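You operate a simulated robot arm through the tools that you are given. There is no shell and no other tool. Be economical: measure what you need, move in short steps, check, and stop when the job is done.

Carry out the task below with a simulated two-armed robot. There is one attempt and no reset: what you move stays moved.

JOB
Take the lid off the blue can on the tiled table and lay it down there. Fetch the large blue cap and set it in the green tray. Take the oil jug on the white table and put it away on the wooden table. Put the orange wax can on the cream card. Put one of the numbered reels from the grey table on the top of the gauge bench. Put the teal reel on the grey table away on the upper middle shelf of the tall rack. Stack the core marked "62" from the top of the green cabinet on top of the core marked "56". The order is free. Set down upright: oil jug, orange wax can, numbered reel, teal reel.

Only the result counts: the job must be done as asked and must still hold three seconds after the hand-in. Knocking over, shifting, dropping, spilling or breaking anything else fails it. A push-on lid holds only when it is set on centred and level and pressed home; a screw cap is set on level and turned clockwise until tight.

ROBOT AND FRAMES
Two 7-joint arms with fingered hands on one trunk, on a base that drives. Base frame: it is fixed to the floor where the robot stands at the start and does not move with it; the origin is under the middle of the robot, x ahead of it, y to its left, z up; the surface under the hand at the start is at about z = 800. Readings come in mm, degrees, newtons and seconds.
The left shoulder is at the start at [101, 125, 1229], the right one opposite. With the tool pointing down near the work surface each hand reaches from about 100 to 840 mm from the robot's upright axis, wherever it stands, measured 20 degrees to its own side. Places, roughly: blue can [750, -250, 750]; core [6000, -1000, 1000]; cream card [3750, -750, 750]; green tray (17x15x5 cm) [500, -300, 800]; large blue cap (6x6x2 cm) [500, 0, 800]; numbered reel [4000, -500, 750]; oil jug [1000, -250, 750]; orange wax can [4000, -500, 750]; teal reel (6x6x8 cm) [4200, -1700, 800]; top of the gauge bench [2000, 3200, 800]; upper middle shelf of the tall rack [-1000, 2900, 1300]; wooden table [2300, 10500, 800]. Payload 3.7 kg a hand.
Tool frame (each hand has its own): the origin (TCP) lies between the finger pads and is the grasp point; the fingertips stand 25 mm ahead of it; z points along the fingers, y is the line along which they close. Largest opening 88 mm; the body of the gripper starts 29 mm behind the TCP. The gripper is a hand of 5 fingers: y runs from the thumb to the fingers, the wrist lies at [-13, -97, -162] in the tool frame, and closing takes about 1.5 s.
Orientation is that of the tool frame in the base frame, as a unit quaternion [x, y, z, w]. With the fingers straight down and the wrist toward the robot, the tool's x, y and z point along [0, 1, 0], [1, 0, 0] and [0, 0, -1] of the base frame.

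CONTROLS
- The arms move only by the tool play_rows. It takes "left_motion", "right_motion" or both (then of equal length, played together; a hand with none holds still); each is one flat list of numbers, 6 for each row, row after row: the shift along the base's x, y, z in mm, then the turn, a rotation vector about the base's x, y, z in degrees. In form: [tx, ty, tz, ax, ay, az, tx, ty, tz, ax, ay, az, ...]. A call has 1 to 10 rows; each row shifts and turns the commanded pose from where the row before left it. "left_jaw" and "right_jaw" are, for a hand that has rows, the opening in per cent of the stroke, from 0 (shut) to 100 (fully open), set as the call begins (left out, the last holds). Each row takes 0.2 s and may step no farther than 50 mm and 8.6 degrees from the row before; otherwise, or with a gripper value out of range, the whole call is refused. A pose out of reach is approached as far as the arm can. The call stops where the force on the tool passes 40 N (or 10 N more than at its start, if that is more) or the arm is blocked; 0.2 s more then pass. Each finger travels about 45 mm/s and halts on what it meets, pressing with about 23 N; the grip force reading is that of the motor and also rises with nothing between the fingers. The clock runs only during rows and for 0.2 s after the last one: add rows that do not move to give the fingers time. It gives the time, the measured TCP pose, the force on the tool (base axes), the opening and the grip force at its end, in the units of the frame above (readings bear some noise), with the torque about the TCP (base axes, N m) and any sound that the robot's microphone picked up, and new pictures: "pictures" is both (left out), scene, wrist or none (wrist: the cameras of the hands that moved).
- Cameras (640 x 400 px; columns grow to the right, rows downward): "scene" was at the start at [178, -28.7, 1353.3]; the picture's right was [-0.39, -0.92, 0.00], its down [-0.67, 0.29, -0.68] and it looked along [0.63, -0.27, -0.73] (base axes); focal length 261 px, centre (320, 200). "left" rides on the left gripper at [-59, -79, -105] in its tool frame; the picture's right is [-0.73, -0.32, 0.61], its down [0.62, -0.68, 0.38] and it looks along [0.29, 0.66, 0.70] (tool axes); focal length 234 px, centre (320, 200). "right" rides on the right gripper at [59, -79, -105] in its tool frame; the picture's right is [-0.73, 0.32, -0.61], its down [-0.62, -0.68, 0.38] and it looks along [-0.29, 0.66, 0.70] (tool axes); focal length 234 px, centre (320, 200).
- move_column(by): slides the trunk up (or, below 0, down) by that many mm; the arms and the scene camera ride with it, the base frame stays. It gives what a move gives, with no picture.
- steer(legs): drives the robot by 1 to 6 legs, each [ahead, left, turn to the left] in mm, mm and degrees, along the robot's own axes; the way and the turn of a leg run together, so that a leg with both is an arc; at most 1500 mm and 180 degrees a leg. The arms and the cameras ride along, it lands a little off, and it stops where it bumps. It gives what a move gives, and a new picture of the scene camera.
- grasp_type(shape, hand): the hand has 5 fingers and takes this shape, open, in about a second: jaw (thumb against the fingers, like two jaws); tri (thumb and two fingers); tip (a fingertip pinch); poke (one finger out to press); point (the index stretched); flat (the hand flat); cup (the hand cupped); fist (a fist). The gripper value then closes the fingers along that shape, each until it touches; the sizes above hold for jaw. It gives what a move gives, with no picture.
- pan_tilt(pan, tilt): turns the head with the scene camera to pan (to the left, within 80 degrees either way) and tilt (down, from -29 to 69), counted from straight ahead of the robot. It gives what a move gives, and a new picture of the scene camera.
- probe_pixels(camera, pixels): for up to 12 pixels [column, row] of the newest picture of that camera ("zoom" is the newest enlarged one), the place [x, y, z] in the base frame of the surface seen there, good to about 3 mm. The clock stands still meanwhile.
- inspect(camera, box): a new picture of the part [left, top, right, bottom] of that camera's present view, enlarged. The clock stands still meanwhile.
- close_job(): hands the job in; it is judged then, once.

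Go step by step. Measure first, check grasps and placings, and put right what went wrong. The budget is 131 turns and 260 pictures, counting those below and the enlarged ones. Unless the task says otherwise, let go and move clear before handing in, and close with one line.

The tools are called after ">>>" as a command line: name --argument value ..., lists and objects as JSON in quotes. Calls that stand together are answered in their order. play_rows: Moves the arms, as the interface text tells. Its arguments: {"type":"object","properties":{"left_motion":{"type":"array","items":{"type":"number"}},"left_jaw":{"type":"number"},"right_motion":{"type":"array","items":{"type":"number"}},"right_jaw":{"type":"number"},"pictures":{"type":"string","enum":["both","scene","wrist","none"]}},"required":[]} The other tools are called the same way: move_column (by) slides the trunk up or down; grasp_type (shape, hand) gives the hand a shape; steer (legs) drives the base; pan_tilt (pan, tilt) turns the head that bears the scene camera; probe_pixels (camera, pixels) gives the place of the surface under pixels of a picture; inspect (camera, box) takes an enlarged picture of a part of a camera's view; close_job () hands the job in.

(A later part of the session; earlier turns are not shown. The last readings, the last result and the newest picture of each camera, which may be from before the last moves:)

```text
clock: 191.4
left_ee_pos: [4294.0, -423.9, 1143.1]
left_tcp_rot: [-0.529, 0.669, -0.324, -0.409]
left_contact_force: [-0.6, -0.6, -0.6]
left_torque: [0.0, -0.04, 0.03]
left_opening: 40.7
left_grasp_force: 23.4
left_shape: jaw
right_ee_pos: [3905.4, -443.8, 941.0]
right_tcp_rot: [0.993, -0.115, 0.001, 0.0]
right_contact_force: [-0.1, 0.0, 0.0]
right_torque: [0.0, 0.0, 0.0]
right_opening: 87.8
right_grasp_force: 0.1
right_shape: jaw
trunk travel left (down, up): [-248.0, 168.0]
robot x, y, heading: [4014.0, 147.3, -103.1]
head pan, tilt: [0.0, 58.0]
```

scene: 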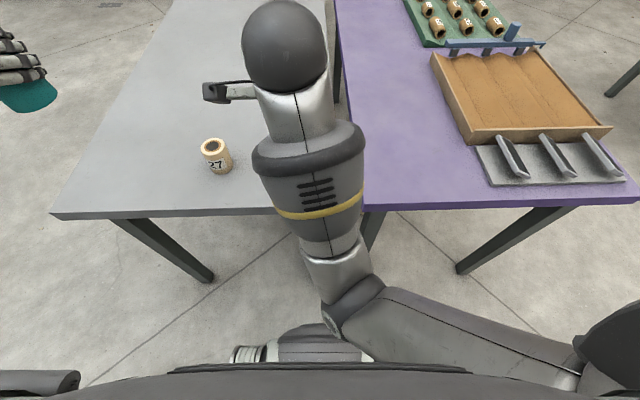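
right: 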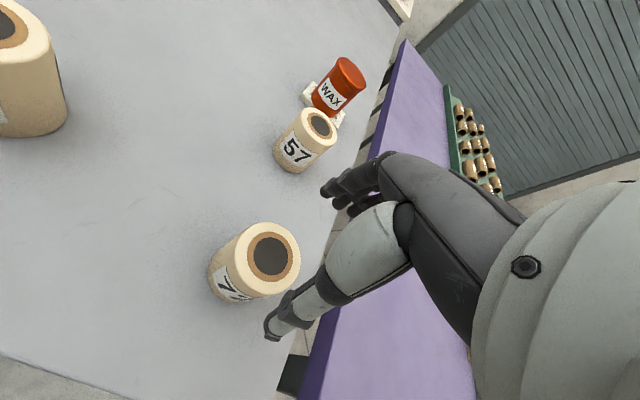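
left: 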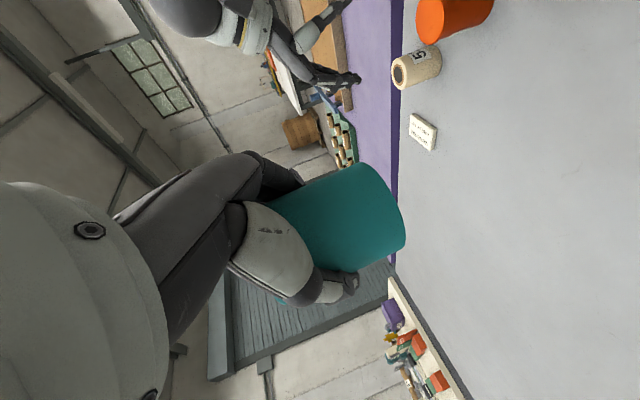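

>>> play_rows --right_motion '[2, 1, -40, 0, 0, 0, 0, 0, -42, 0, 0, 0, 0, 0, 0, 0, 0, 0]' --pictures "wrist"

>>> play_rows --right_motion '[0, 0, 0, 0, 0, 0, 0, 0, 0, 0, 0, 0, 0, 0, 0, 0, 0, 0, 0, 0, 0, 0, 0, 0, 0, 0, 0, 0, 0, 0, 0, 0, 10, 0, 0, 0, 0, 0, 40, 0, 0, 0, 0, 0, 45, 0, 0, 0, 0, 0, 45, 0, 0, 0]' --right_jaw 0 --pictures "both"

```text
clock: 192.2
left_ee_pos: [4293.6, -425.1, 1143.2]
left_tcp_rot: [-0.529, 0.669, -0.323, -0.41]
left_contact_force: [0.1, 0.0, -0.5]
left_torque: [0.0, 0.03, -0.01]
left_opening: 40.8
left_grasp_force: 22.7
left_shape: jaw
right_ee_pos: [3910.3, -442.1, 858.1]
right_tcp_rot: [0.993, -0.116, 0.001, -0.001]
right_contact_force: [0.1, -0.5, 0.7]
right_torque: [0.01, 0.0, 0.02]
right_opening: 88.2
right_grasp_force: 0.0
right_shape: jaw
trunk travel left (down, up): [-248.0, 168.0]
robot x, y, heading: [4014.7, 148.1, -103.4]
head pan, tilt: [0.0, 58.0]
```

right: 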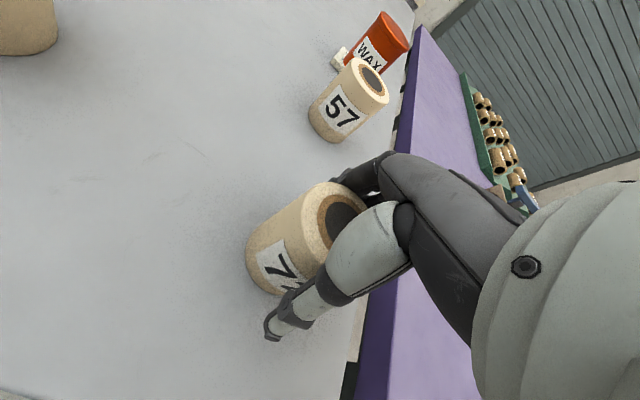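

```text
clock: 194.2
left_ee_pos: [4293.7, -424.9, 1144.9]
left_tcp_rot: [-0.529, 0.669, -0.324, -0.41]
left_contact_force: [-1.0, 0.7, -0.6]
left_torque: [-0.02, -0.01, -0.02]
left_opening: 40.8
left_grasp_force: 22.8
left_shape: jaw
right_ee_pos: [3909.9, -443.6, 1001.3]
right_tcp_rot: [0.993, -0.116, 0.0, -0.001]
right_contact_force: [0.3, 0.1, -1.4]
right_torque: [0.0, 0.02, 0.05]
right_opening: 49.8
right_grasp_force: 23.1
right_shape: jaw
trunk travel left (down, up): [-248.0, 168.0]
robot x, y, heading: [4009.6, 149.1, -103.2]
head pan, tilt: [0.0, 58.0]
```

scene: 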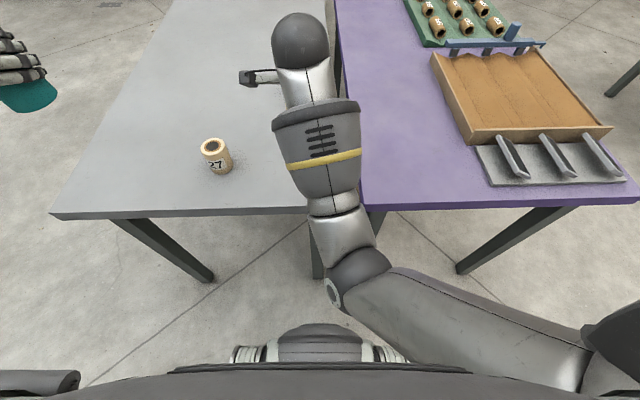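
right: 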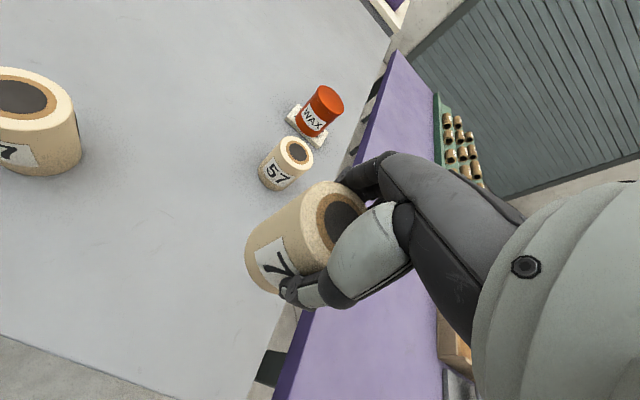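

Both reels are in hand. Raising the right hand, then backing out and driving west to look at the gauge bench.

>>> play_rows --right_motion '[0, 0, 40, 0, 0, 0, 0, 0, 40, 0, 0, 0, 0, 0, 20, 0, 0, 0]' --pictures "none"

>>> steer --legs '[[-330, 0, 0], [0, 0, -80], [1150, 0, 0], [0, 0, -50]]'

>>> pan_tilt --pan 0 --tilt 22

```text
clock: 195.0
left_ee_pos: [4294.4, -424.6, 1143.7]
left_tcp_rot: [-0.529, 0.669, -0.323, -0.409]
left_contact_force: [0.9, 0.0, -1.2]
left_torque: [0.02, -0.02, -0.01]
left_opening: 40.8
left_grasp_force: 23.1
left_shape: jaw
right_ee_pos: [3910.1, -442.4, 1100.5]
right_tcp_rot: [0.993, -0.116, 0.001, -0.001]
right_contact_force: [0.2, 0.0, -0.6]
right_torque: [0.01, 0.01, 0.01]
right_opening: 49.7
right_grasp_force: 23.2
right_shape: jaw
trunk travel left (down, up): [-248.0, 168.0]
robot x, y, heading: [4013.3, 149.9, -103.2]
head pan, tilt: [0.0, 58.0]
```

```text
clock: 208.4
left_ee_pos: [2308.5, 693.0, 1143.7]
left_tcp_rot: [0.383, 0.762, 0.234, -0.467]
left_contact_force: [0.1, -0.6, -0.5]
left_torque: [-0.02, -0.01, -0.01]
left_opening: 40.7
left_grasp_force: 23.1
left_shape: jaw
right_ee_pos: [2541.7, 1000.9, 1100.6]
right_tcp_rot: [-0.316, 0.949, -0.001, -0.001]
right_contact_force: [-0.3, 0.0, -0.8]
right_torque: [0.01, -0.02, -0.02]
right_opening: 49.2
right_grasp_force: 22.7
right_shape: jaw
trunk travel left (down, up): [-248.0, 168.0]
robot x, y, heading: [2927.7, 540.4, 126.6]
head pan, tilt: [0.0, 58.0]
```

scene: 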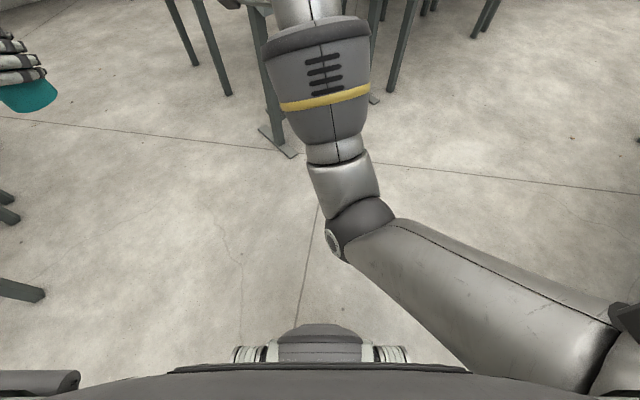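

```text
clock: 209.4
left_ee_pos: [2308.6, 694.0, 1143.4]
left_tcp_rot: [0.382, 0.762, 0.234, -0.467]
left_contact_force: [-0.4, 1.4, -0.6]
left_torque: [-0.03, 0.01, -0.02]
left_opening: 40.6
left_grasp_force: 23.1
left_shape: jaw
right_ee_pos: [2541.7, 1000.4, 1100.3]
right_tcp_rot: [-0.315, 0.949, -0.001, 0.0]
right_contact_force: [-0.1, -0.1, -1.3]
right_torque: [-0.01, -0.03, -0.01]
right_opening: 49.3
right_grasp_force: 23.0
right_shape: jaw
trunk travel left (down, up): [-248.0, 168.0]
robot x, y, heading: [2930.3, 541.7, 126.7]
head pan, tilt: [0.0, 22.0]
```

scene: 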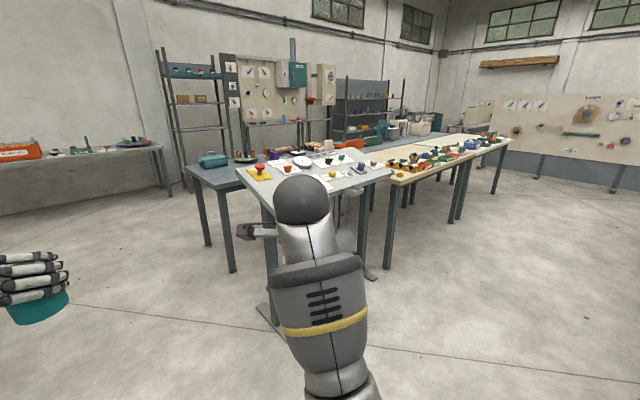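

A grey bench with labelled items is at (315,170); zooming in to identify it.

>>> inspect --camera "scene" --box '[180, 110, 400, 240]'

>>> probe_pixels --camera "scene" --pixels '[[238, 178], [390, 172], [270, 205], [360, 150], [290, 170], [340, 172], [200, 175], [380, 180], [505, 142], [265, 310], [385, 270], [232, 270]]'

```text
2.91 times, centred on (290, 175) of scene
```

zoom: 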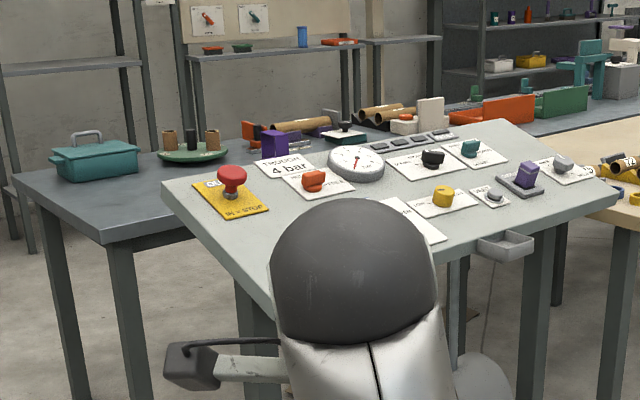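

```text
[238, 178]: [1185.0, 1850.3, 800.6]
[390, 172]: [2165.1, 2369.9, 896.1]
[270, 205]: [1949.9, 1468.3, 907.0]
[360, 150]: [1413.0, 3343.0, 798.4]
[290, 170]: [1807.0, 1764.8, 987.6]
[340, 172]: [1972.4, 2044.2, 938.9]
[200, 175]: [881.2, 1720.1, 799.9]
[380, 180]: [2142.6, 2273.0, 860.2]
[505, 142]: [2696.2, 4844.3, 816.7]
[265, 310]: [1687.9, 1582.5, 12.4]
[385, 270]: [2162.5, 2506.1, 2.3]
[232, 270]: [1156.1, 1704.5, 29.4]
```

The tilted console is not it; the gauge bench should be beyond, near (2000,3200). Looking slightly right and nearer for the aisle.

>>> pan_tilt --pan -30 --tilt 18

>>> inspect --camera "scene" --box '[120, 100, 340, 230]'

```text
clock: 210.3
left_ee_pos: [2308.6, 694.5, 1144.1]
left_tcp_rot: [0.382, 0.762, 0.233, -0.468]
left_contact_force: [-0.2, 0.4, -1.3]
left_torque: [-0.02, 0.0, 0.03]
left_opening: 40.8
left_grasp_force: 23.1
left_shape: jaw
right_ee_pos: [2541.2, 999.0, 1100.8]
right_tcp_rot: [-0.315, 0.949, -0.002, -0.001]
right_contact_force: [0.0, -0.4, -0.7]
right_torque: [-0.05, 0.0, -0.05]
right_opening: 49.0
right_grasp_force: 23.2
right_shape: jaw
trunk travel left (down, up): [-248.0, 168.0]
robot x, y, heading: [2925.6, 543.1, 126.5]
head pan, tilt: [-30.0, 18.0]
```

scene: 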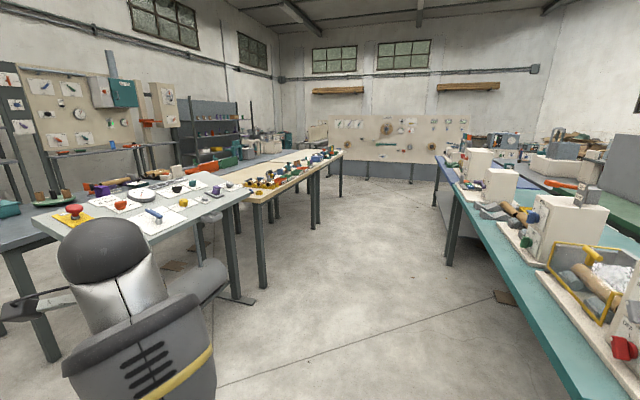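

```text
2.91 times, centred on (230, 165) of scene
```

zoom: 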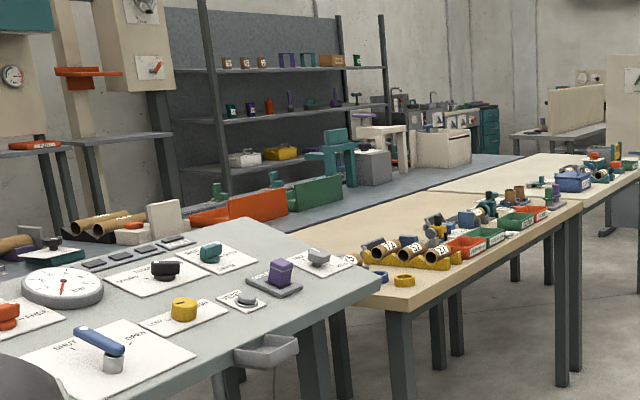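

The beige bench with ring gauges and V-blocks fits "gauge bench". Measuring its top and items.

>>> probe_pixels --camera "zoom" --pixels '[[385, 307], [575, 212], [430, 192], [300, 232], [340, 240], [400, 215], [405, 280], [440, 190], [635, 165], [520, 155], [380, 245], [350, 225]]'

>>> probe_pixels --camera "scene" --pixels '[[447, 265], [455, 190], [540, 370], [435, 165], [340, 195], [265, 285]]'

```text
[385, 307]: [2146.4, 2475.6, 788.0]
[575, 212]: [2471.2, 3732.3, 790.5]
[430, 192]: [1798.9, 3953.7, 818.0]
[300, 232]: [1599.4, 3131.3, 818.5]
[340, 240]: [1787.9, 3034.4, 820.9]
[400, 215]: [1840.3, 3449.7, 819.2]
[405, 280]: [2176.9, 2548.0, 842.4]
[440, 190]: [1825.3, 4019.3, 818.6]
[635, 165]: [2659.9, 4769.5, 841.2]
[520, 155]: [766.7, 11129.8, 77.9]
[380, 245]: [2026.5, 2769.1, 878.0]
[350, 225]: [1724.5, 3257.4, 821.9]
```

```text
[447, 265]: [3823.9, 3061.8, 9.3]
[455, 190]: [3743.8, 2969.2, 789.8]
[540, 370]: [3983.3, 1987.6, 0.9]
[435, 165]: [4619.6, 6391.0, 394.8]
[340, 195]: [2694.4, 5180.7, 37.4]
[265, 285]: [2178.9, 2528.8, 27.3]
```

Bench top z≈819, corners (2146,2475)→(2471,3732) on the aisle side. Driving up the aisle and turning to face it.

>>> steer --legs '[[0, 0, -36.5], [1200, 0, 0], [1180, 0, 0], [0, 0, 75]]'

>>> pan_tilt --pan -10 --tilt 35

```text
clock: 226.9
left_ee_pos: [2328.2, 2619.8, 1143.7]
left_tcp_rot: [0.1, 0.847, 0.062, -0.519]
left_contact_force: [0.6, 0.1, -0.5]
left_torque: [0.01, 0.04, -0.02]
left_opening: 40.5
left_grasp_force: 23.1
left_shape: jaw
right_ee_pos: [2310.2, 3003.8, 1100.2]
right_tcp_rot: [-0.619, 0.786, -0.003, 0.0]
right_contact_force: [-0.2, -0.3, -1.5]
right_torque: [0.01, 0.0, 0.02]
right_opening: 48.8
right_grasp_force: 23.3
right_shape: jaw
trunk travel left (down, up): [-248.0, 168.0]
robot x, y, heading: [2901.2, 2896.6, 166.4]
head pan, tilt: [-30.0, 18.0]
```

scene: 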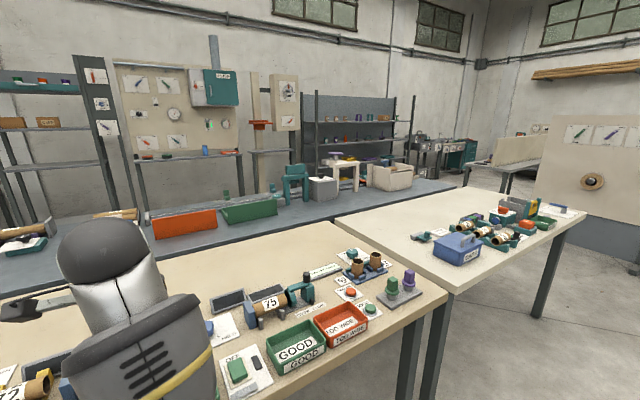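

```text
clock: 227.7
left_ee_pos: [2326.0, 2619.2, 1143.6]
left_tcp_rot: [0.1, 0.847, 0.061, -0.518]
left_contact_force: [0.1, 0.4, -0.8]
left_torque: [0.05, -0.02, -0.01]
left_opening: 40.3
left_grasp_force: 23.3
left_shape: jaw
right_ee_pos: [2310.0, 3004.0, 1100.0]
right_tcp_rot: [-0.619, 0.785, -0.001, 0.0]
right_contact_force: [0.8, -1.0, 0.1]
right_torque: [0.04, -0.01, 0.0]
right_opening: 48.7
right_grasp_force: 23.2
right_shape: jaw
trunk travel left (down, up): [-248.0, 168.0]
robot x, y, heading: [2899.9, 2898.3, 166.3]
head pan, tilt: [-10.0, 35.0]
```

scene: 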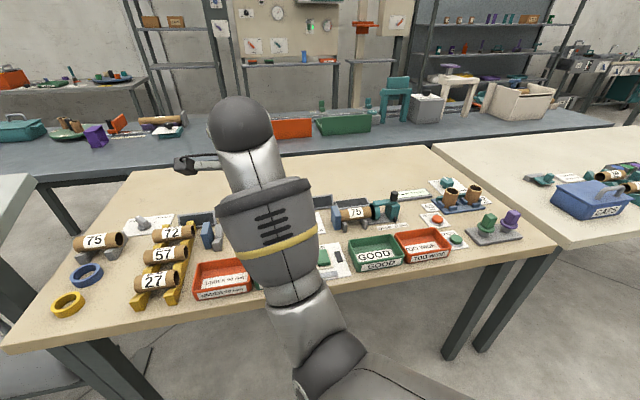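

The bench's rear half is free, e.g. around (370,180). Probing spots and neighbouring items.

>>> probe_pixels --camera "scene" --pixels '[[350, 178], [370, 185], [320, 180], [340, 190], [400, 170], [390, 190], [322, 197], [360, 205], [430, 152], [165, 165], [200, 215], [520, 265]]'

>>> inspect --camera "scene" --box '[180, 140, 460, 300]'

```text
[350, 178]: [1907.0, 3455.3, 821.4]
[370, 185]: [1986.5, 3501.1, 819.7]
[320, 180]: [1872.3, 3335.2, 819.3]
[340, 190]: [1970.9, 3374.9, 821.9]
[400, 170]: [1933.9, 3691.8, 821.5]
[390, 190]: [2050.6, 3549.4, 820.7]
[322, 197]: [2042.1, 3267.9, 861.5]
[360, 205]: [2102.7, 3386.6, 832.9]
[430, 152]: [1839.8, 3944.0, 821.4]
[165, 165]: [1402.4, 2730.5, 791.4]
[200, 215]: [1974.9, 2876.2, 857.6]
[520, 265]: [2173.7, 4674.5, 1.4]
```

```text
2.29 times, centred on (320, 220) of scene
```

zoom: 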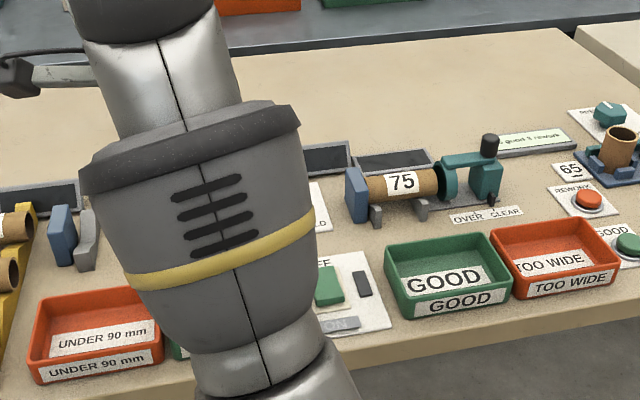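

I'll move 330 mm closer and target the bare spot near (1895,3340).

>>> steer --legs '[[330, 0, 0]]'

>>> pan_tilt --pan -25 --tilt 40

```text
clock: 229.9
left_ee_pos: [2006.6, 2698.9, 1143.5]
left_tcp_rot: [0.102, 0.847, 0.062, -0.519]
left_contact_force: [0.0, 0.0, -1.6]
left_torque: [0.0, -0.01, 0.0]
left_opening: 40.5
left_grasp_force: 23.0
left_shape: jaw
right_ee_pos: [1991.9, 3084.3, 1100.3]
right_tcp_rot: [-0.617, 0.787, -0.002, 0.001]
right_contact_force: [0.6, -0.7, -1.1]
right_torque: [0.01, -0.01, 0.0]
right_opening: 48.6
right_grasp_force: 22.3
right_shape: jaw
trunk travel left (down, up): [-248.0, 168.0]
robot x, y, heading: [2582.7, 2978.4, 166.0]
head pan, tilt: [-10.0, 35.0]
```

scene: 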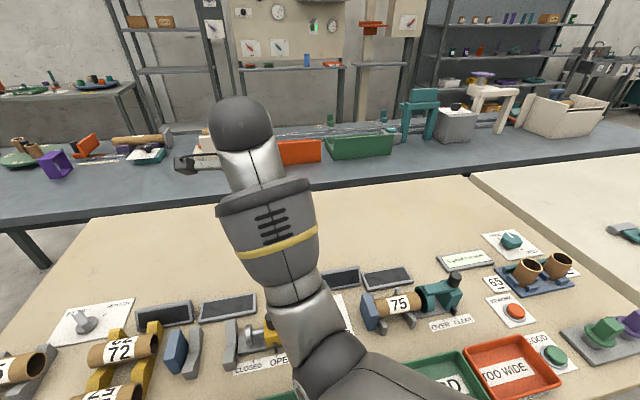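

```text
clock: 230.7
left_ee_pos: [2007.3, 2697.8, 1142.8]
left_tcp_rot: [0.102, 0.847, 0.062, -0.519]
left_contact_force: [0.7, 1.4, -1.2]
left_torque: [0.02, 0.0, -0.02]
left_opening: 40.1
left_grasp_force: 22.5
left_shape: jaw
right_ee_pos: [1992.7, 3083.6, 1100.4]
right_tcp_rot: [-0.617, 0.787, -0.002, 0.0]
right_contact_force: [0.5, 0.4, -0.7]
right_torque: [-0.03, 0.01, 0.0]
right_opening: 48.8
right_grasp_force: 23.1
right_shape: jaw
trunk travel left (down, up): [-248.0, 168.0]
robot x, y, heading: [2582.1, 2978.1, 166.4]
head pan, tilt: [-25.0, 40.0]
```

scene: 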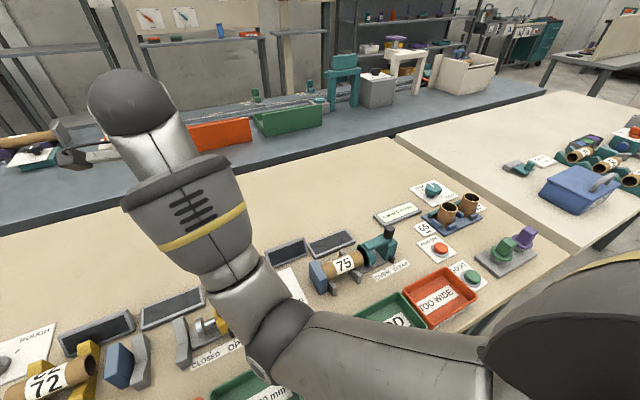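

>>> probe_pixels --camera "scene" --pixels '[[310, 200], [325, 205], [300, 190], [330, 245], [290, 250], [345, 190], [395, 150]]'

```text
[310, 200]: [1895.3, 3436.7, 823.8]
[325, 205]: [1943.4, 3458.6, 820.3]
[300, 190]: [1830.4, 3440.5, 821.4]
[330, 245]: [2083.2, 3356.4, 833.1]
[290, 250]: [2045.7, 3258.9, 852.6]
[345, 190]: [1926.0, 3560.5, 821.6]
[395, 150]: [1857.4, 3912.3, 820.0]
```

Target spot (1920,3370) is clear by 150+ mm. Moving there and lowering to just above.

>>> play_rows --right_motion '[-10, 41, 0, 0, 0, 0, -10, 41, 0, 0, 0, 0, -10, 41, 0, 0, 0, 0, -10, 41, 0, 0, 0, 0, -10, 41, 0, 0, 0, 0, -11, 41, 0, 0, 0, 0, -11, 40, 0, 0, 0, 0, 0, 0, -45, 0, 0, 0, 0, 0, -45, 0, 0, 0, 0, 0, -45, 0, 0, 0]' --pictures "both"

```text
clock: 232.9
left_ee_pos: [2007.0, 2698.4, 1143.5]
left_tcp_rot: [0.102, 0.847, 0.062, -0.518]
left_contact_force: [-0.7, -0.2, -0.8]
left_torque: [0.0, -0.01, -0.02]
left_opening: 40.4
left_grasp_force: 23.0
left_shape: jaw
right_ee_pos: [1920.8, 3368.5, 965.1]
right_tcp_rot: [-0.618, 0.786, -0.001, 0.0]
right_contact_force: [-0.5, 0.7, -1.2]
right_torque: [0.04, -0.01, -0.01]
right_opening: 48.5
right_grasp_force: 22.9
right_shape: jaw
trunk travel left (down, up): [-248.0, 168.0]
robot x, y, heading: [2579.8, 2975.2, 166.3]
head pan, tilt: [-25.0, 40.0]
```

scene: 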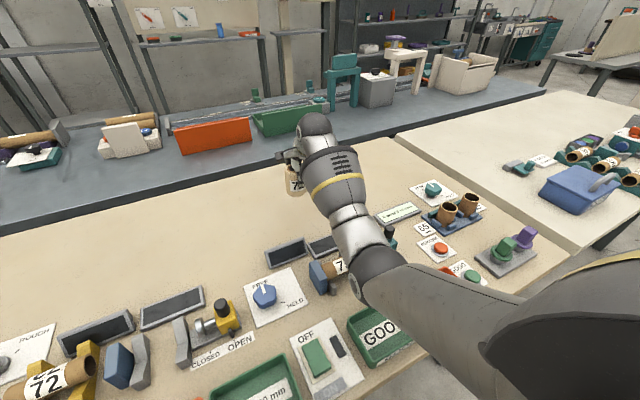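
right: 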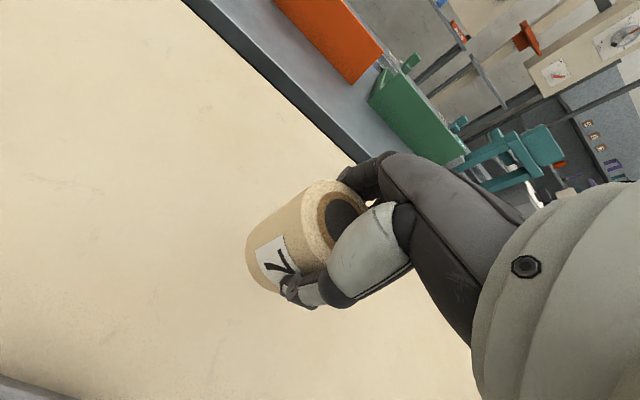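

Clear all around. Lowering to contact.

>>> play_rows --right_motion '[0, 0, -40, 0, 0, 0, 0, 0, -35, 0, 0, 0, 0, 0, -5, 0, 0, 0, 0, 0, -3, 0, 0, 0, 0, 0, -2, 0, 0, 0, 0, 0, -1, 0, 0, 0, 0, 0, 0, 0, 0, 0]' --pictures "wrist"

```text
clock: 234.5
left_ee_pos: [2006.6, 2698.5, 1143.9]
left_tcp_rot: [0.102, 0.846, 0.062, -0.519]
left_contact_force: [-0.1, -0.2, -0.4]
left_torque: [0.01, -0.01, 0.0]
left_opening: 40.4
left_grasp_force: 22.8
left_shape: jaw
right_ee_pos: [1920.9, 3369.7, 877.9]
right_tcp_rot: [-0.618, 0.786, -0.002, 0.0]
right_contact_force: [0.3, -0.3, 0.0]
right_torque: [0.01, 0.0, -0.03]
right_opening: 48.6
right_grasp_force: 23.2
right_shape: jaw
trunk travel left (down, up): [-248.0, 168.0]
robot x, y, heading: [2584.0, 2977.2, 166.1]
head pan, tilt: [-25.0, 40.0]
```

right: 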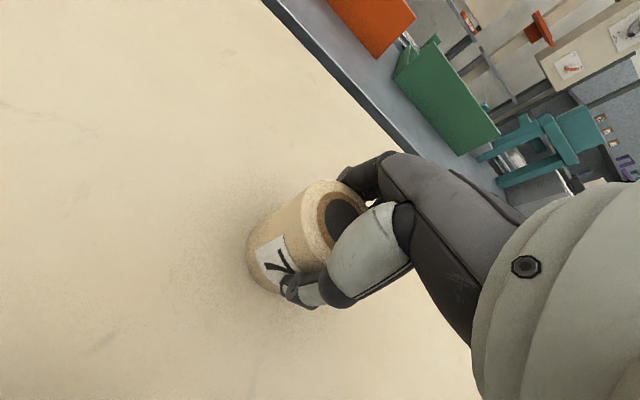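

>>> play_rows --right_motion '[0, 0, -1, 0, 0, 0, 0, 0, -1, 0, 0, 0, 0, 0, 0, 0, 0, 0]' --pictures "none"

```text
clock: 235.3
left_ee_pos: [2007.5, 2697.9, 1144.8]
left_tcp_rot: [0.102, 0.847, 0.062, -0.519]
left_contact_force: [0.5, -0.1, -2.1]
left_torque: [0.01, 0.03, -0.01]
left_opening: 40.0
left_grasp_force: 23.0
left_shape: jaw
right_ee_pos: [1920.5, 3370.5, 878.7]
right_tcp_rot: [-0.618, 0.786, -0.001, 0.0]
right_contact_force: [1.3, 0.1, 3.6]
right_torque: [0.04, 0.05, 0.0]
right_opening: 48.6
right_grasp_force: 23.2
right_shape: jaw
trunk travel left (down, up): [-248.0, 168.0]
robot x, y, heading: [2581.2, 2975.3, 166.2]
head pan, tilt: [-25.0, 40.0]
```

Contact (3.6 N). Releasing and withdrawing upward.

>>> play_rows --right_motion '[0, 0, 0, 0, 0, 0, 0, 0, 0, 0, 0, 0, 0, 0, 0, 0, 0, 0, 0, 0, 0, 0, 0, 0, 0, 0, 0, 0, 0, 0, 0, 0, 25, 0, 0, 0, 0, 0, 45, 0, 0, 0, 0, 0, 45, 0, 0, 0, 0, 0, 45, 0, 0, 0, 0, 0, 45, 0, 0, 0]' --right_jaw 90 --pictures "wrist"

>>> play_rows --right_motion '[30, -40, 0, 0, 0, 0, 30, -38, 0, 0, 0, 0, 30, -38, 0, 0, 0, 0, 30, -38, 0, 0, 0, 0, 20, -38, 0, 0, 0, 0]' --pictures "scene"

```text
clock: 237.5
left_ee_pos: [2007.2, 2698.3, 1142.1]
left_tcp_rot: [0.101, 0.846, 0.062, -0.519]
left_contact_force: [0.3, 0.2, -1.3]
left_torque: [0.02, 0.01, 0.0]
left_opening: 40.2
left_grasp_force: 23.2
left_shape: jaw
right_ee_pos: [1920.8, 3367.6, 1085.1]
right_tcp_rot: [-0.618, 0.786, -0.001, 0.0]
right_contact_force: [-0.1, 0.8, -0.1]
right_torque: [0.02, -0.02, -0.02]
right_opening: 78.9
right_grasp_force: 0.1
right_shape: jaw
trunk travel left (down, up): [-248.0, 168.0]
robot x, y, heading: [2583.8, 2973.2, 166.3]
head pan, tilt: [-25.0, 40.0]
```

right: 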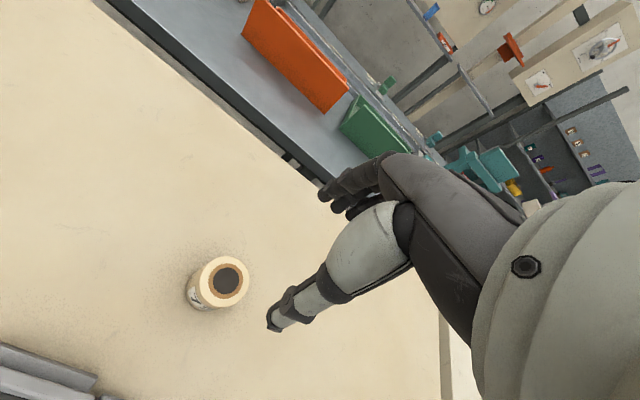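

```text
clock: 238.7
left_ee_pos: [2007.7, 2698.3, 1143.3]
left_tcp_rot: [0.101, 0.847, 0.063, -0.518]
left_contact_force: [0.2, 0.1, -1.7]
left_torque: [0.02, -0.01, 0.03]
left_opening: 39.8
left_grasp_force: 22.9
left_shape: jaw
right_ee_pos: [2058.9, 3173.0, 1083.0]
right_tcp_rot: [-0.618, 0.786, -0.002, 0.001]
right_contact_force: [-0.3, 0.1, 0.7]
right_torque: [0.02, -0.03, -0.01]
right_opening: 79.2
right_grasp_force: 0.1
right_shape: jaw
trunk travel left (down, up): [-248.0, 168.0]
robot x, y, heading: [2583.6, 2977.2, 166.0]
head pan, tilt: [-25.0, 40.0]
```

scene: 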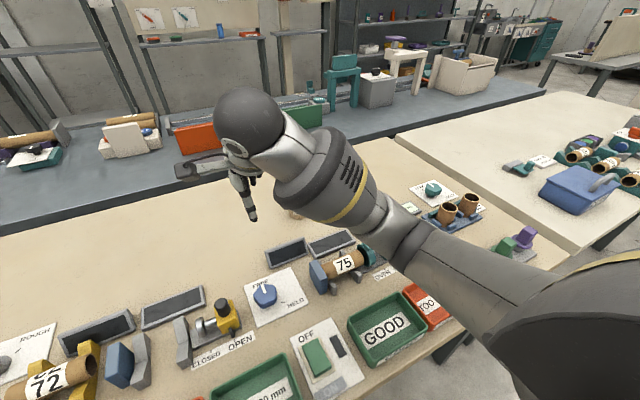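

Reel 72 stands on the bench. Now heading back down the aisle and west along y≈900 toward the tall rack.

>>> steer --legs '[[-330, 0, 0], [0, 0, 104], [1000, 0, 0], [1050, 0, 0], [0, 0, -90], [1450, 0, 0]]'

>>> pan_tilt --pan -30 --tilt 15

>>> inspect --camera "left" --box '[0, 0, 640, 400]'

```text
clock: 265.7
left_ee_pos: [1059.1, 337.8, 1143.6]
left_tcp_rot: [-0.027, 0.852, -0.017, -0.522]
left_contact_force: [0.3, 0.1, -1.3]
left_torque: [0.01, 0.05, -0.01]
left_opening: 39.5
left_grasp_force: 23.1
left_shape: jaw
right_ee_pos: [965.3, 808.2, 1082.8]
right_tcp_rot: [0.729, -0.684, 0.003, 0.0]
right_contact_force: [0.1, 0.2, -0.3]
right_torque: [0.03, 0.0, -0.04]
right_opening: 79.3
right_grasp_force: 0.0
right_shape: jaw
trunk travel left (down, up): [-248.0, 168.0]
robot x, y, heading: [1520.2, 774.3, -176.2]
head pan, tilt: [-25.0, 40.0]
```

scene: 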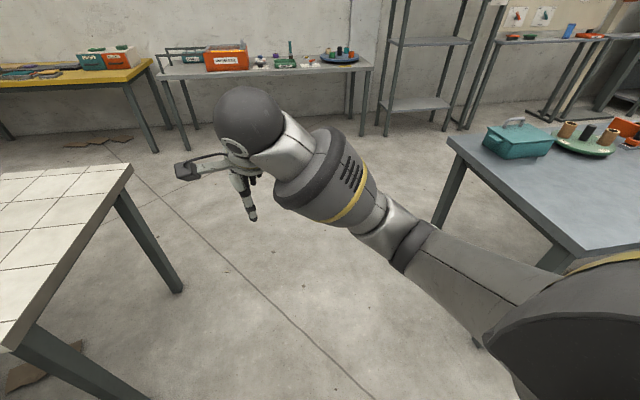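

```text
clock: 266.6
left_ee_pos: [1058.5, 337.2, 1143.7]
left_tcp_rot: [-0.028, 0.852, -0.017, -0.522]
left_contact_force: [-0.4, 0.4, -1.1]
left_torque: [0.0, -0.03, 0.02]
left_opening: 39.6
left_grasp_force: 23.0
left_shape: jaw
right_ee_pos: [964.8, 807.8, 1081.9]
right_tcp_rot: [0.73, -0.684, 0.002, -0.001]
right_contact_force: [-0.1, 1.1, 0.0]
right_torque: [0.01, -0.02, 0.0]
right_opening: 79.0
right_grasp_force: 0.1
right_shape: jaw
trunk travel left (down, up): [-248.0, 168.0]
robot x, y, heading: [1525.1, 774.1, -176.2]
head pan, tilt: [-30.0, 15.0]
```

scene: 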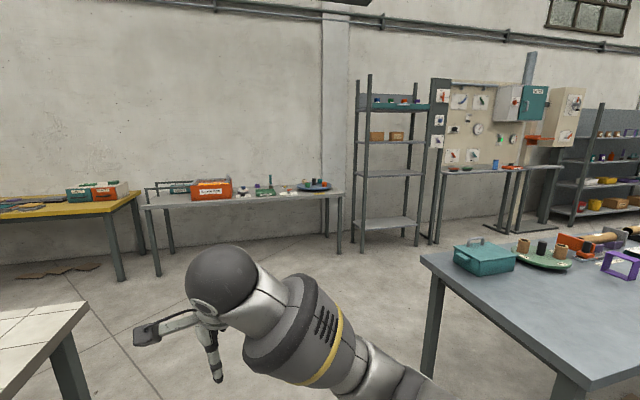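

```text
1.00 times, centred on (320, 200) of left (not enlarged: the box is as wide or as high as the picture)
```

zoom: 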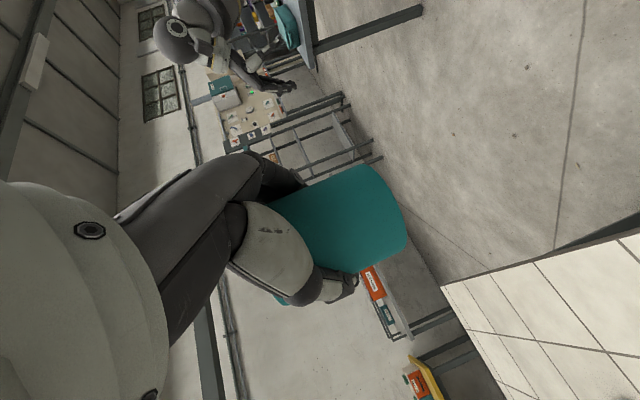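

The tall rack is at (390,160); the shelf with two brown boxes (y≈140) looks like the upper middle. Zooming and measuring.

>>> inspect --camera "scene" --box '[340, 65, 450, 260]'

>>> probe_pixels --camera "scene" --pixels '[[362, 143], [424, 141], [362, 176], [420, 174], [375, 137], [397, 136], [362, 107], [425, 106], [364, 228], [342, 240], [425, 265], [440, 160]]'

```text
2.05 times, centred on (395, 162) of scene
```

zoom: 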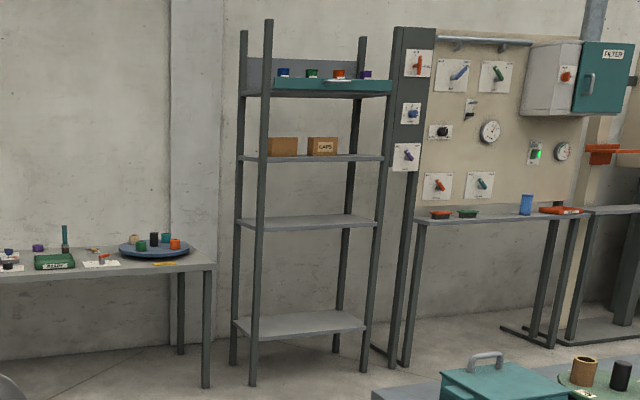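

```text
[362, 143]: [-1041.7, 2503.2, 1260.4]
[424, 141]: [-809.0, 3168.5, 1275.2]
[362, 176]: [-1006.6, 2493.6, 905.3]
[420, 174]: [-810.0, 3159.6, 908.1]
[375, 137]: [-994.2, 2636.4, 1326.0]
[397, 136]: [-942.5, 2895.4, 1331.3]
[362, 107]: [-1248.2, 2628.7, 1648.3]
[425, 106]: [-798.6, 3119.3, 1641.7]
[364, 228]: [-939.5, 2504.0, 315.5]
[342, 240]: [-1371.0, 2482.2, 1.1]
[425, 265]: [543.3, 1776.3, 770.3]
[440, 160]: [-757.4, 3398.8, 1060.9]
```

Rack upper-middle shelf is at z≈1278, front edge (-990,2500)→(-805,3165), boxes occupy its left; the right third (about (-922,3067)) is free. Driving there in stages.

>>> steer --legs '[[0, -250, 0], [1480, 0, 0], [0, 0, -19.3], [450, 0, 0]]'

>>> pan_tilt --pan -50 --tilt 20

>>> move_column --by 150

```text
clock: 279.7
left_ee_pos: [-993.7, 815.2, 1143.9]
left_tcp_rot: [0.124, 0.844, 0.076, -0.516]
left_contact_force: [-0.2, 0.1, -1.3]
left_torque: [0.01, 0.05, -0.01]
left_opening: 39.6
left_grasp_force: 22.7
left_shape: jaw
right_ee_pos: [-917.6, 1290.2, 1082.2]
right_tcp_rot: [-0.597, 0.802, -0.002, 0.0]
right_contact_force: [1.0, -0.2, -1.1]
right_torque: [0.04, 0.03, 0.0]
right_opening: 79.2
right_grasp_force: 0.0
right_shape: jaw
trunk travel left (down, up): [-248.0, 168.0]
robot x, y, heading: [-404.0, 1063.4, 163.0]
head pan, tilt: [-30.0, 15.0]
```

scene: 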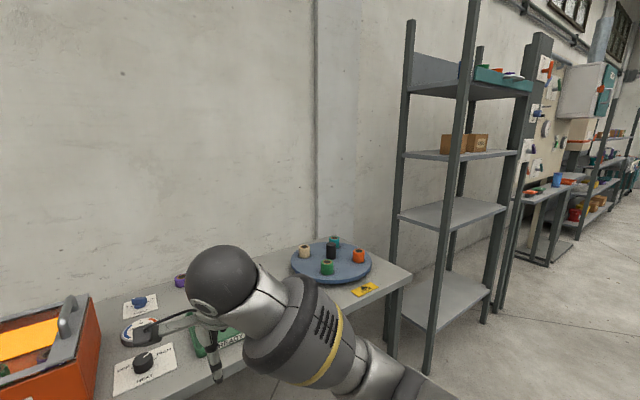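

```text
clock: 280.5
left_ee_pos: [-994.1, 816.1, 1143.9]
left_tcp_rot: [0.123, 0.844, 0.076, -0.517]
left_contact_force: [-0.9, -0.4, -0.4]
left_torque: [0.0, 0.0, -0.03]
left_opening: 39.6
left_grasp_force: 22.9
left_shape: jaw
right_ee_pos: [-918.4, 1289.0, 1083.0]
right_tcp_rot: [-0.597, 0.802, -0.002, 0.0]
right_contact_force: [0.6, -0.1, -1.2]
right_torque: [0.0, -0.01, -0.02]
right_opening: 79.1
right_grasp_force: 0.1
right_shape: jaw
trunk travel left (down, up): [-248.0, 168.0]
robot x, y, heading: [-399.6, 1068.2, 163.2]
head pan, tilt: [-50.0, 20.0]
```

scene: 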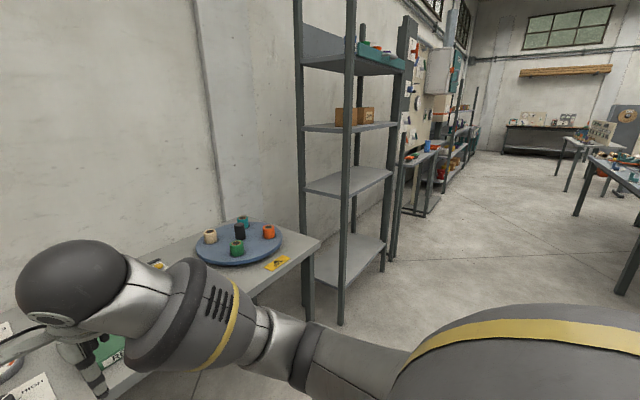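

```text
clock: 282.3
left_ee_pos: [-994.8, 817.5, 1292.6]
left_tcp_rot: [0.122, 0.844, 0.076, -0.517]
left_contact_force: [-1.6, -0.6, -1.8]
left_torque: [0.03, 0.0, 0.0]
left_opening: 39.5
left_grasp_force: 22.6
left_shape: jaw
right_ee_pos: [-918.8, 1290.3, 1231.9]
right_tcp_rot: [-0.597, 0.802, -0.001, 0.001]
right_contact_force: [0.3, 0.2, 0.1]
right_torque: [0.04, -0.01, -0.02]
right_opening: 79.1
right_grasp_force: 0.0
right_shape: jaw
trunk travel left (down, up): [-398.0, 18.0]
robot x, y, heading: [-407.9, 1069.1, 163.3]
head pan, tilt: [-50.0, 20.0]
```

Lane is open to the right. Sliding right 1950 mm past the rack front.

>>> steer --legs '[[0, -1000, 0], [0, -930, 0], [0, 0, 1.5]]'

>>> pan_tilt --pan 5 --tilt 15

```text
clock: 299.7
left_ee_pos: [-443.6, 2624.5, 1292.4]
left_tcp_rot: [0.105, 0.847, 0.064, -0.518]
left_contact_force: [0.5, 0.2, -0.2]
left_torque: [0.0, 0.01, -0.03]
left_opening: 39.8
left_grasp_force: 23.2
left_shape: jaw
right_ee_pos: [-388.3, 3100.8, 1232.1]
right_tcp_rot: [-0.614, 0.789, -0.001, 0.0]
right_contact_force: [-0.4, -0.6, 0.3]
right_torque: [0.0, 0.01, 0.02]
right_opening: 79.2
right_grasp_force: 0.0
right_shape: jaw
trunk travel left (down, up): [-398.0, 18.0]
robot x, y, heading: [131.6, 2900.4, 165.8]
head pan, tilt: [-50.0, 20.0]
```

scene: 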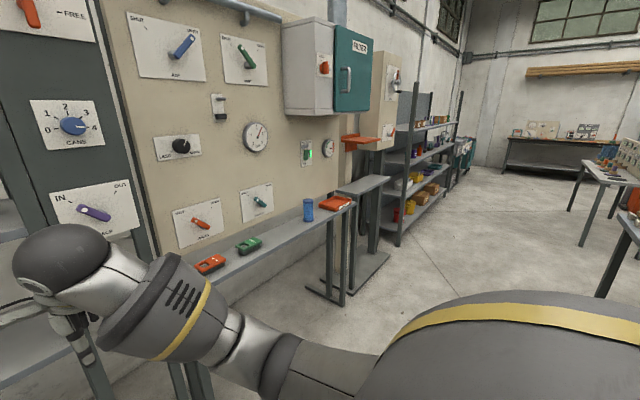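

```text
clock: 300.9
left_ee_pos: [-443.2, 2625.5, 1294.9]
left_tcp_rot: [0.105, 0.846, 0.065, -0.519]
left_contact_force: [0.9, 0.6, -0.7]
left_torque: [-0.02, -0.03, -0.03]
left_opening: 39.3
left_grasp_force: 23.5
left_shape: jaw
right_ee_pos: [-387.4, 3101.8, 1232.4]
right_tcp_rot: [-0.615, 0.789, -0.001, 0.001]
right_contact_force: [0.3, -0.7, 0.0]
right_torque: [0.01, 0.0, 0.02]
right_opening: 79.1
right_grasp_force: 0.2
right_shape: jaw
trunk travel left (down, up): [-398.0, 18.0]
robot x, y, heading: [133.4, 2898.5, 165.7]
head pan, tilt: [5.0, 15.0]
```

scene: 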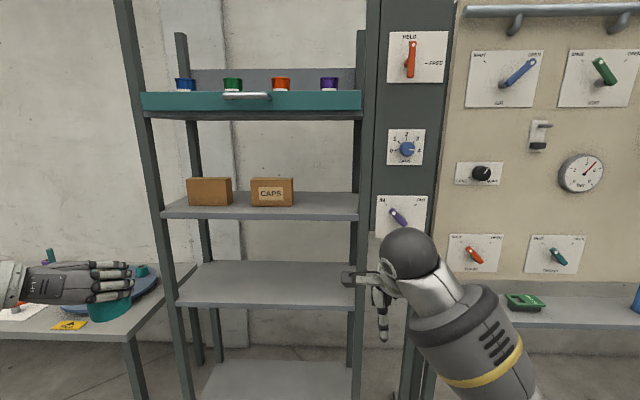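

Frontal view: free area on the upper-middle shelf at columns 300–350. Probing it.

>>> probe_pixels --camera "scene" --pixels '[[325, 205], [325, 197], [345, 205], [305, 205], [325, 213], [292, 195], [252, 200], [358, 190], [165, 213], [356, 214], [300, 112], [320, 193]]'

>>> inspect --camera "scene" --box '[160, 80, 380, 230]'

```text
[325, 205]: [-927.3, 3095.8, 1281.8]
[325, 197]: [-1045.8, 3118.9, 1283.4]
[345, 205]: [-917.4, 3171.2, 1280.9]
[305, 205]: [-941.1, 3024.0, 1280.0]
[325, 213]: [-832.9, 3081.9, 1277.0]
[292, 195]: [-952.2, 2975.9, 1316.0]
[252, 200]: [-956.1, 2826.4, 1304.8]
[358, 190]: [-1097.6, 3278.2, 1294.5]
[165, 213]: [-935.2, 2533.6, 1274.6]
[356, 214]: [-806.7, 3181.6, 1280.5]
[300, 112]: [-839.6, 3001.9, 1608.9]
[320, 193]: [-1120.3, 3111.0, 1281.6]
```

```text
2.67 times, centred on (270, 155) of scene
```

zoom: 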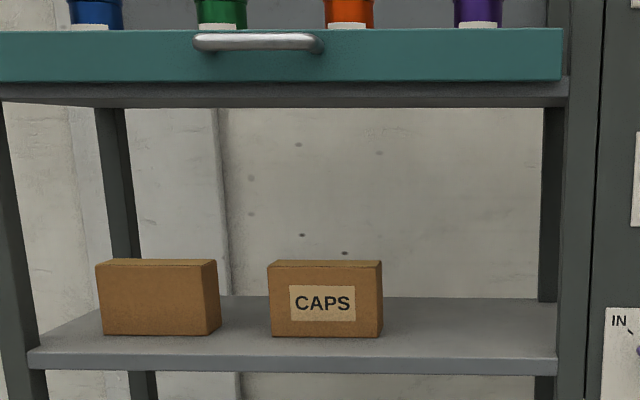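

Target spot for the reel is (-920,3085) on shelf z≈1281. First tucking the right hand back so it clears the panel, then closing in.

>>> play_rows --right_motion '[30, 30, 4, 0, 0, 0, 30, 30, 4, 0, 0, 0, 30, 30, 4, 0, 0, 0, 30, 30, 4, 0, 0, 0, 30, 30, 4, 0, 0, 0, 30, 30, 4, 0, 0, 0, 30, 30, 4, 0, 0, 0, 27, 29, 2, 0, 0, 0]' --pictures "none"

>>> steer --legs '[[340, -60, 0]]'

```text
clock: 302.7
left_ee_pos: [-443.7, 2626.1, 1294.6]
left_tcp_rot: [0.104, 0.846, 0.064, -0.519]
left_contact_force: [0.6, -0.5, -1.5]
left_torque: [-0.03, 0.0, 0.02]
left_opening: 39.4
left_grasp_force: 23.3
left_shape: jaw
right_ee_pos: [-147.4, 3339.9, 1263.4]
right_tcp_rot: [-0.616, 0.788, -0.001, 0.0]
right_contact_force: [-0.7, 0.5, -0.1]
right_torque: [-0.02, 0.02, -0.04]
right_opening: 79.0
right_grasp_force: 0.1
right_shape: jaw
trunk travel left (down, up): [-398.0, 18.0]
robot x, y, heading: [137.4, 2900.2, 165.8]
head pan, tilt: [5.0, 15.0]
```

```text
clock: 305.0
left_ee_pos: [-762.9, 2771.9, 1293.6]
left_tcp_rot: [0.107, 0.847, 0.065, -0.517]
left_contact_force: [0.0, 0.2, -1.0]
left_torque: [-0.03, -0.02, 0.01]
left_opening: 39.6
left_grasp_force: 23.1
left_shape: jaw
right_ee_pos: [-465.9, 3484.8, 1261.8]
right_tcp_rot: [-0.613, 0.79, -0.002, 0.001]
right_contact_force: [-0.2, -0.1, -0.3]
right_torque: [0.03, -0.01, 0.0]
right_opening: 79.2
right_grasp_force: 0.1
right_shape: jaw
trunk travel left (down, up): [-398.0, 18.0]
robot x, y, heading: [-184.9, 3043.9, 165.6]
head pan, tilt: [5.0, 15.0]
```

scene: 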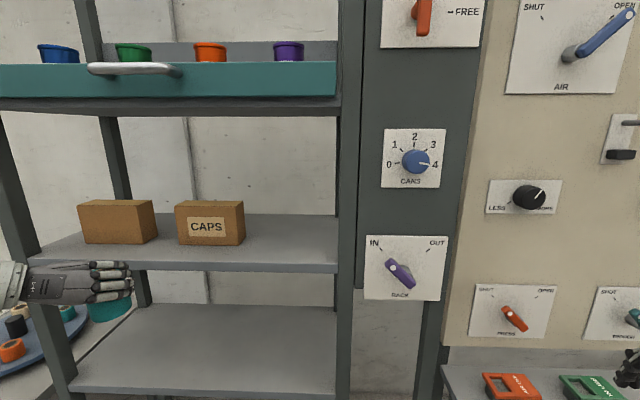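

Close now. Raising the left hand 80 mm and shifting right 264 mm to line up with the free spot.

>>> play_rows --left_motion '[0, 0, 40, 0, 0, 0, 0, 0, 40, 0, 0, 0, 10.9, 42.6, 0, 0, 0, 0, 10.9, 42.6, 0, 0, 0, 0, 10.9, 42.6, 0, 0, 0, 0, 10.9, 42.6, 0, 0, 0, 0, 10.9, 42.6, 0, 0, 0, 0, 10.9, 42.6, 0, 0, 0, 0, 0, 0, 0, 0, 0, 0]' --pictures "both"

```text
clock: 307.0
left_ee_pos: [-697.4, 3024.8, 1373.6]
left_tcp_rot: [0.106, 0.846, 0.066, -0.518]
left_contact_force: [0.4, -0.8, -1.6]
left_torque: [0.02, -0.03, 0.03]
left_opening: 39.0
left_grasp_force: 22.8
left_shape: jaw
right_ee_pos: [-465.4, 3483.3, 1262.4]
right_tcp_rot: [-0.613, 0.79, -0.001, 0.001]
right_contact_force: [0.2, 0.0, -0.2]
right_torque: [0.02, 0.02, 0.02]
right_opening: 79.0
right_grasp_force: 0.0
right_shape: jaw
trunk travel left (down, up): [-398.0, 18.0]
robot x, y, heading: [-186.3, 3041.6, 165.6]
head pan, tilt: [5.0, 15.0]
```

scene: 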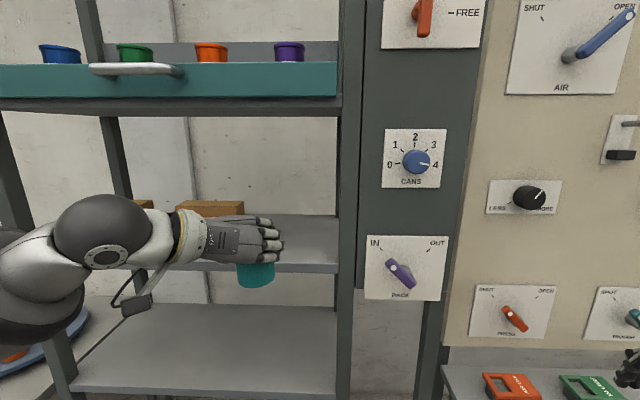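
left: 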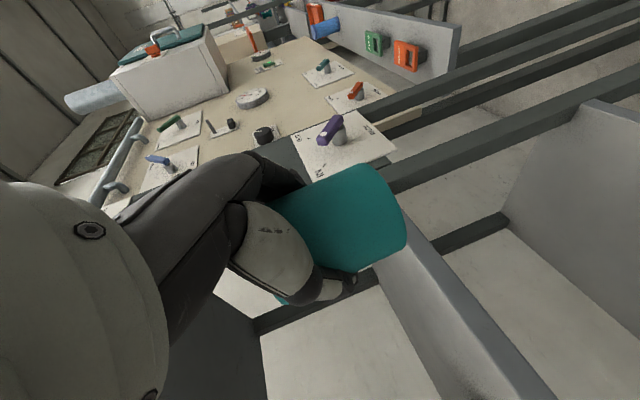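

Lined up (r offset right on target). Advancing into the shelf in two steps.

>>> play_rows --left_motion '[-39.9, 10.2, 0, 0, 0, 0, -39.9, 10.2, 0, 0, 0, 0, -39.9, 10.2, 0, 0, 0, 0, 0, 0, 0, 0, 0, 0]' --pictures "both"

```text
clock: 308.0
left_ee_pos: [-817.2, 3057.5, 1375.2]
left_tcp_rot: [0.107, 0.846, 0.066, -0.519]
left_contact_force: [0.7, 0.2, -0.2]
left_torque: [0.02, 0.03, -0.02]
left_opening: 39.2
left_grasp_force: 23.2
left_shape: jaw
right_ee_pos: [-464.8, 3482.8, 1263.8]
right_tcp_rot: [-0.613, 0.79, -0.001, -0.001]
right_contact_force: [0.2, -0.5, -0.6]
right_torque: [0.0, 0.04, 0.01]
right_opening: 79.2
right_grasp_force: 0.0
right_shape: jaw
trunk travel left (down, up): [-398.0, 18.0]
robot x, y, heading: [-187.1, 3042.4, 165.4]
head pan, tilt: [5.0, 15.0]
```

scene: 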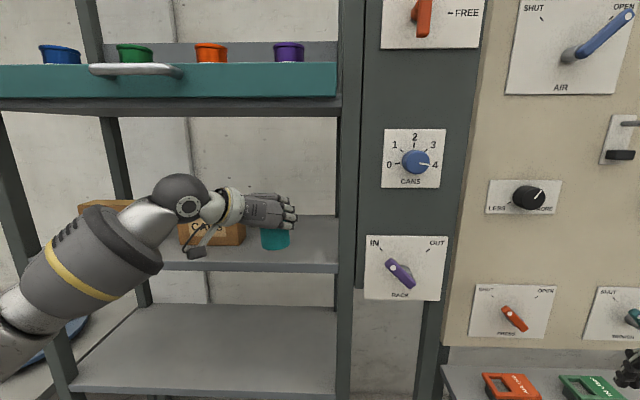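
left: 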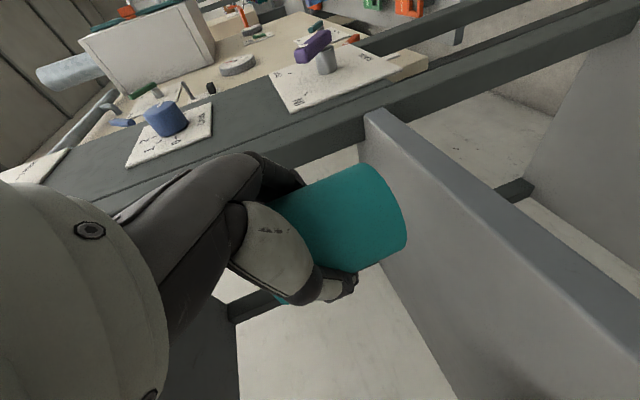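

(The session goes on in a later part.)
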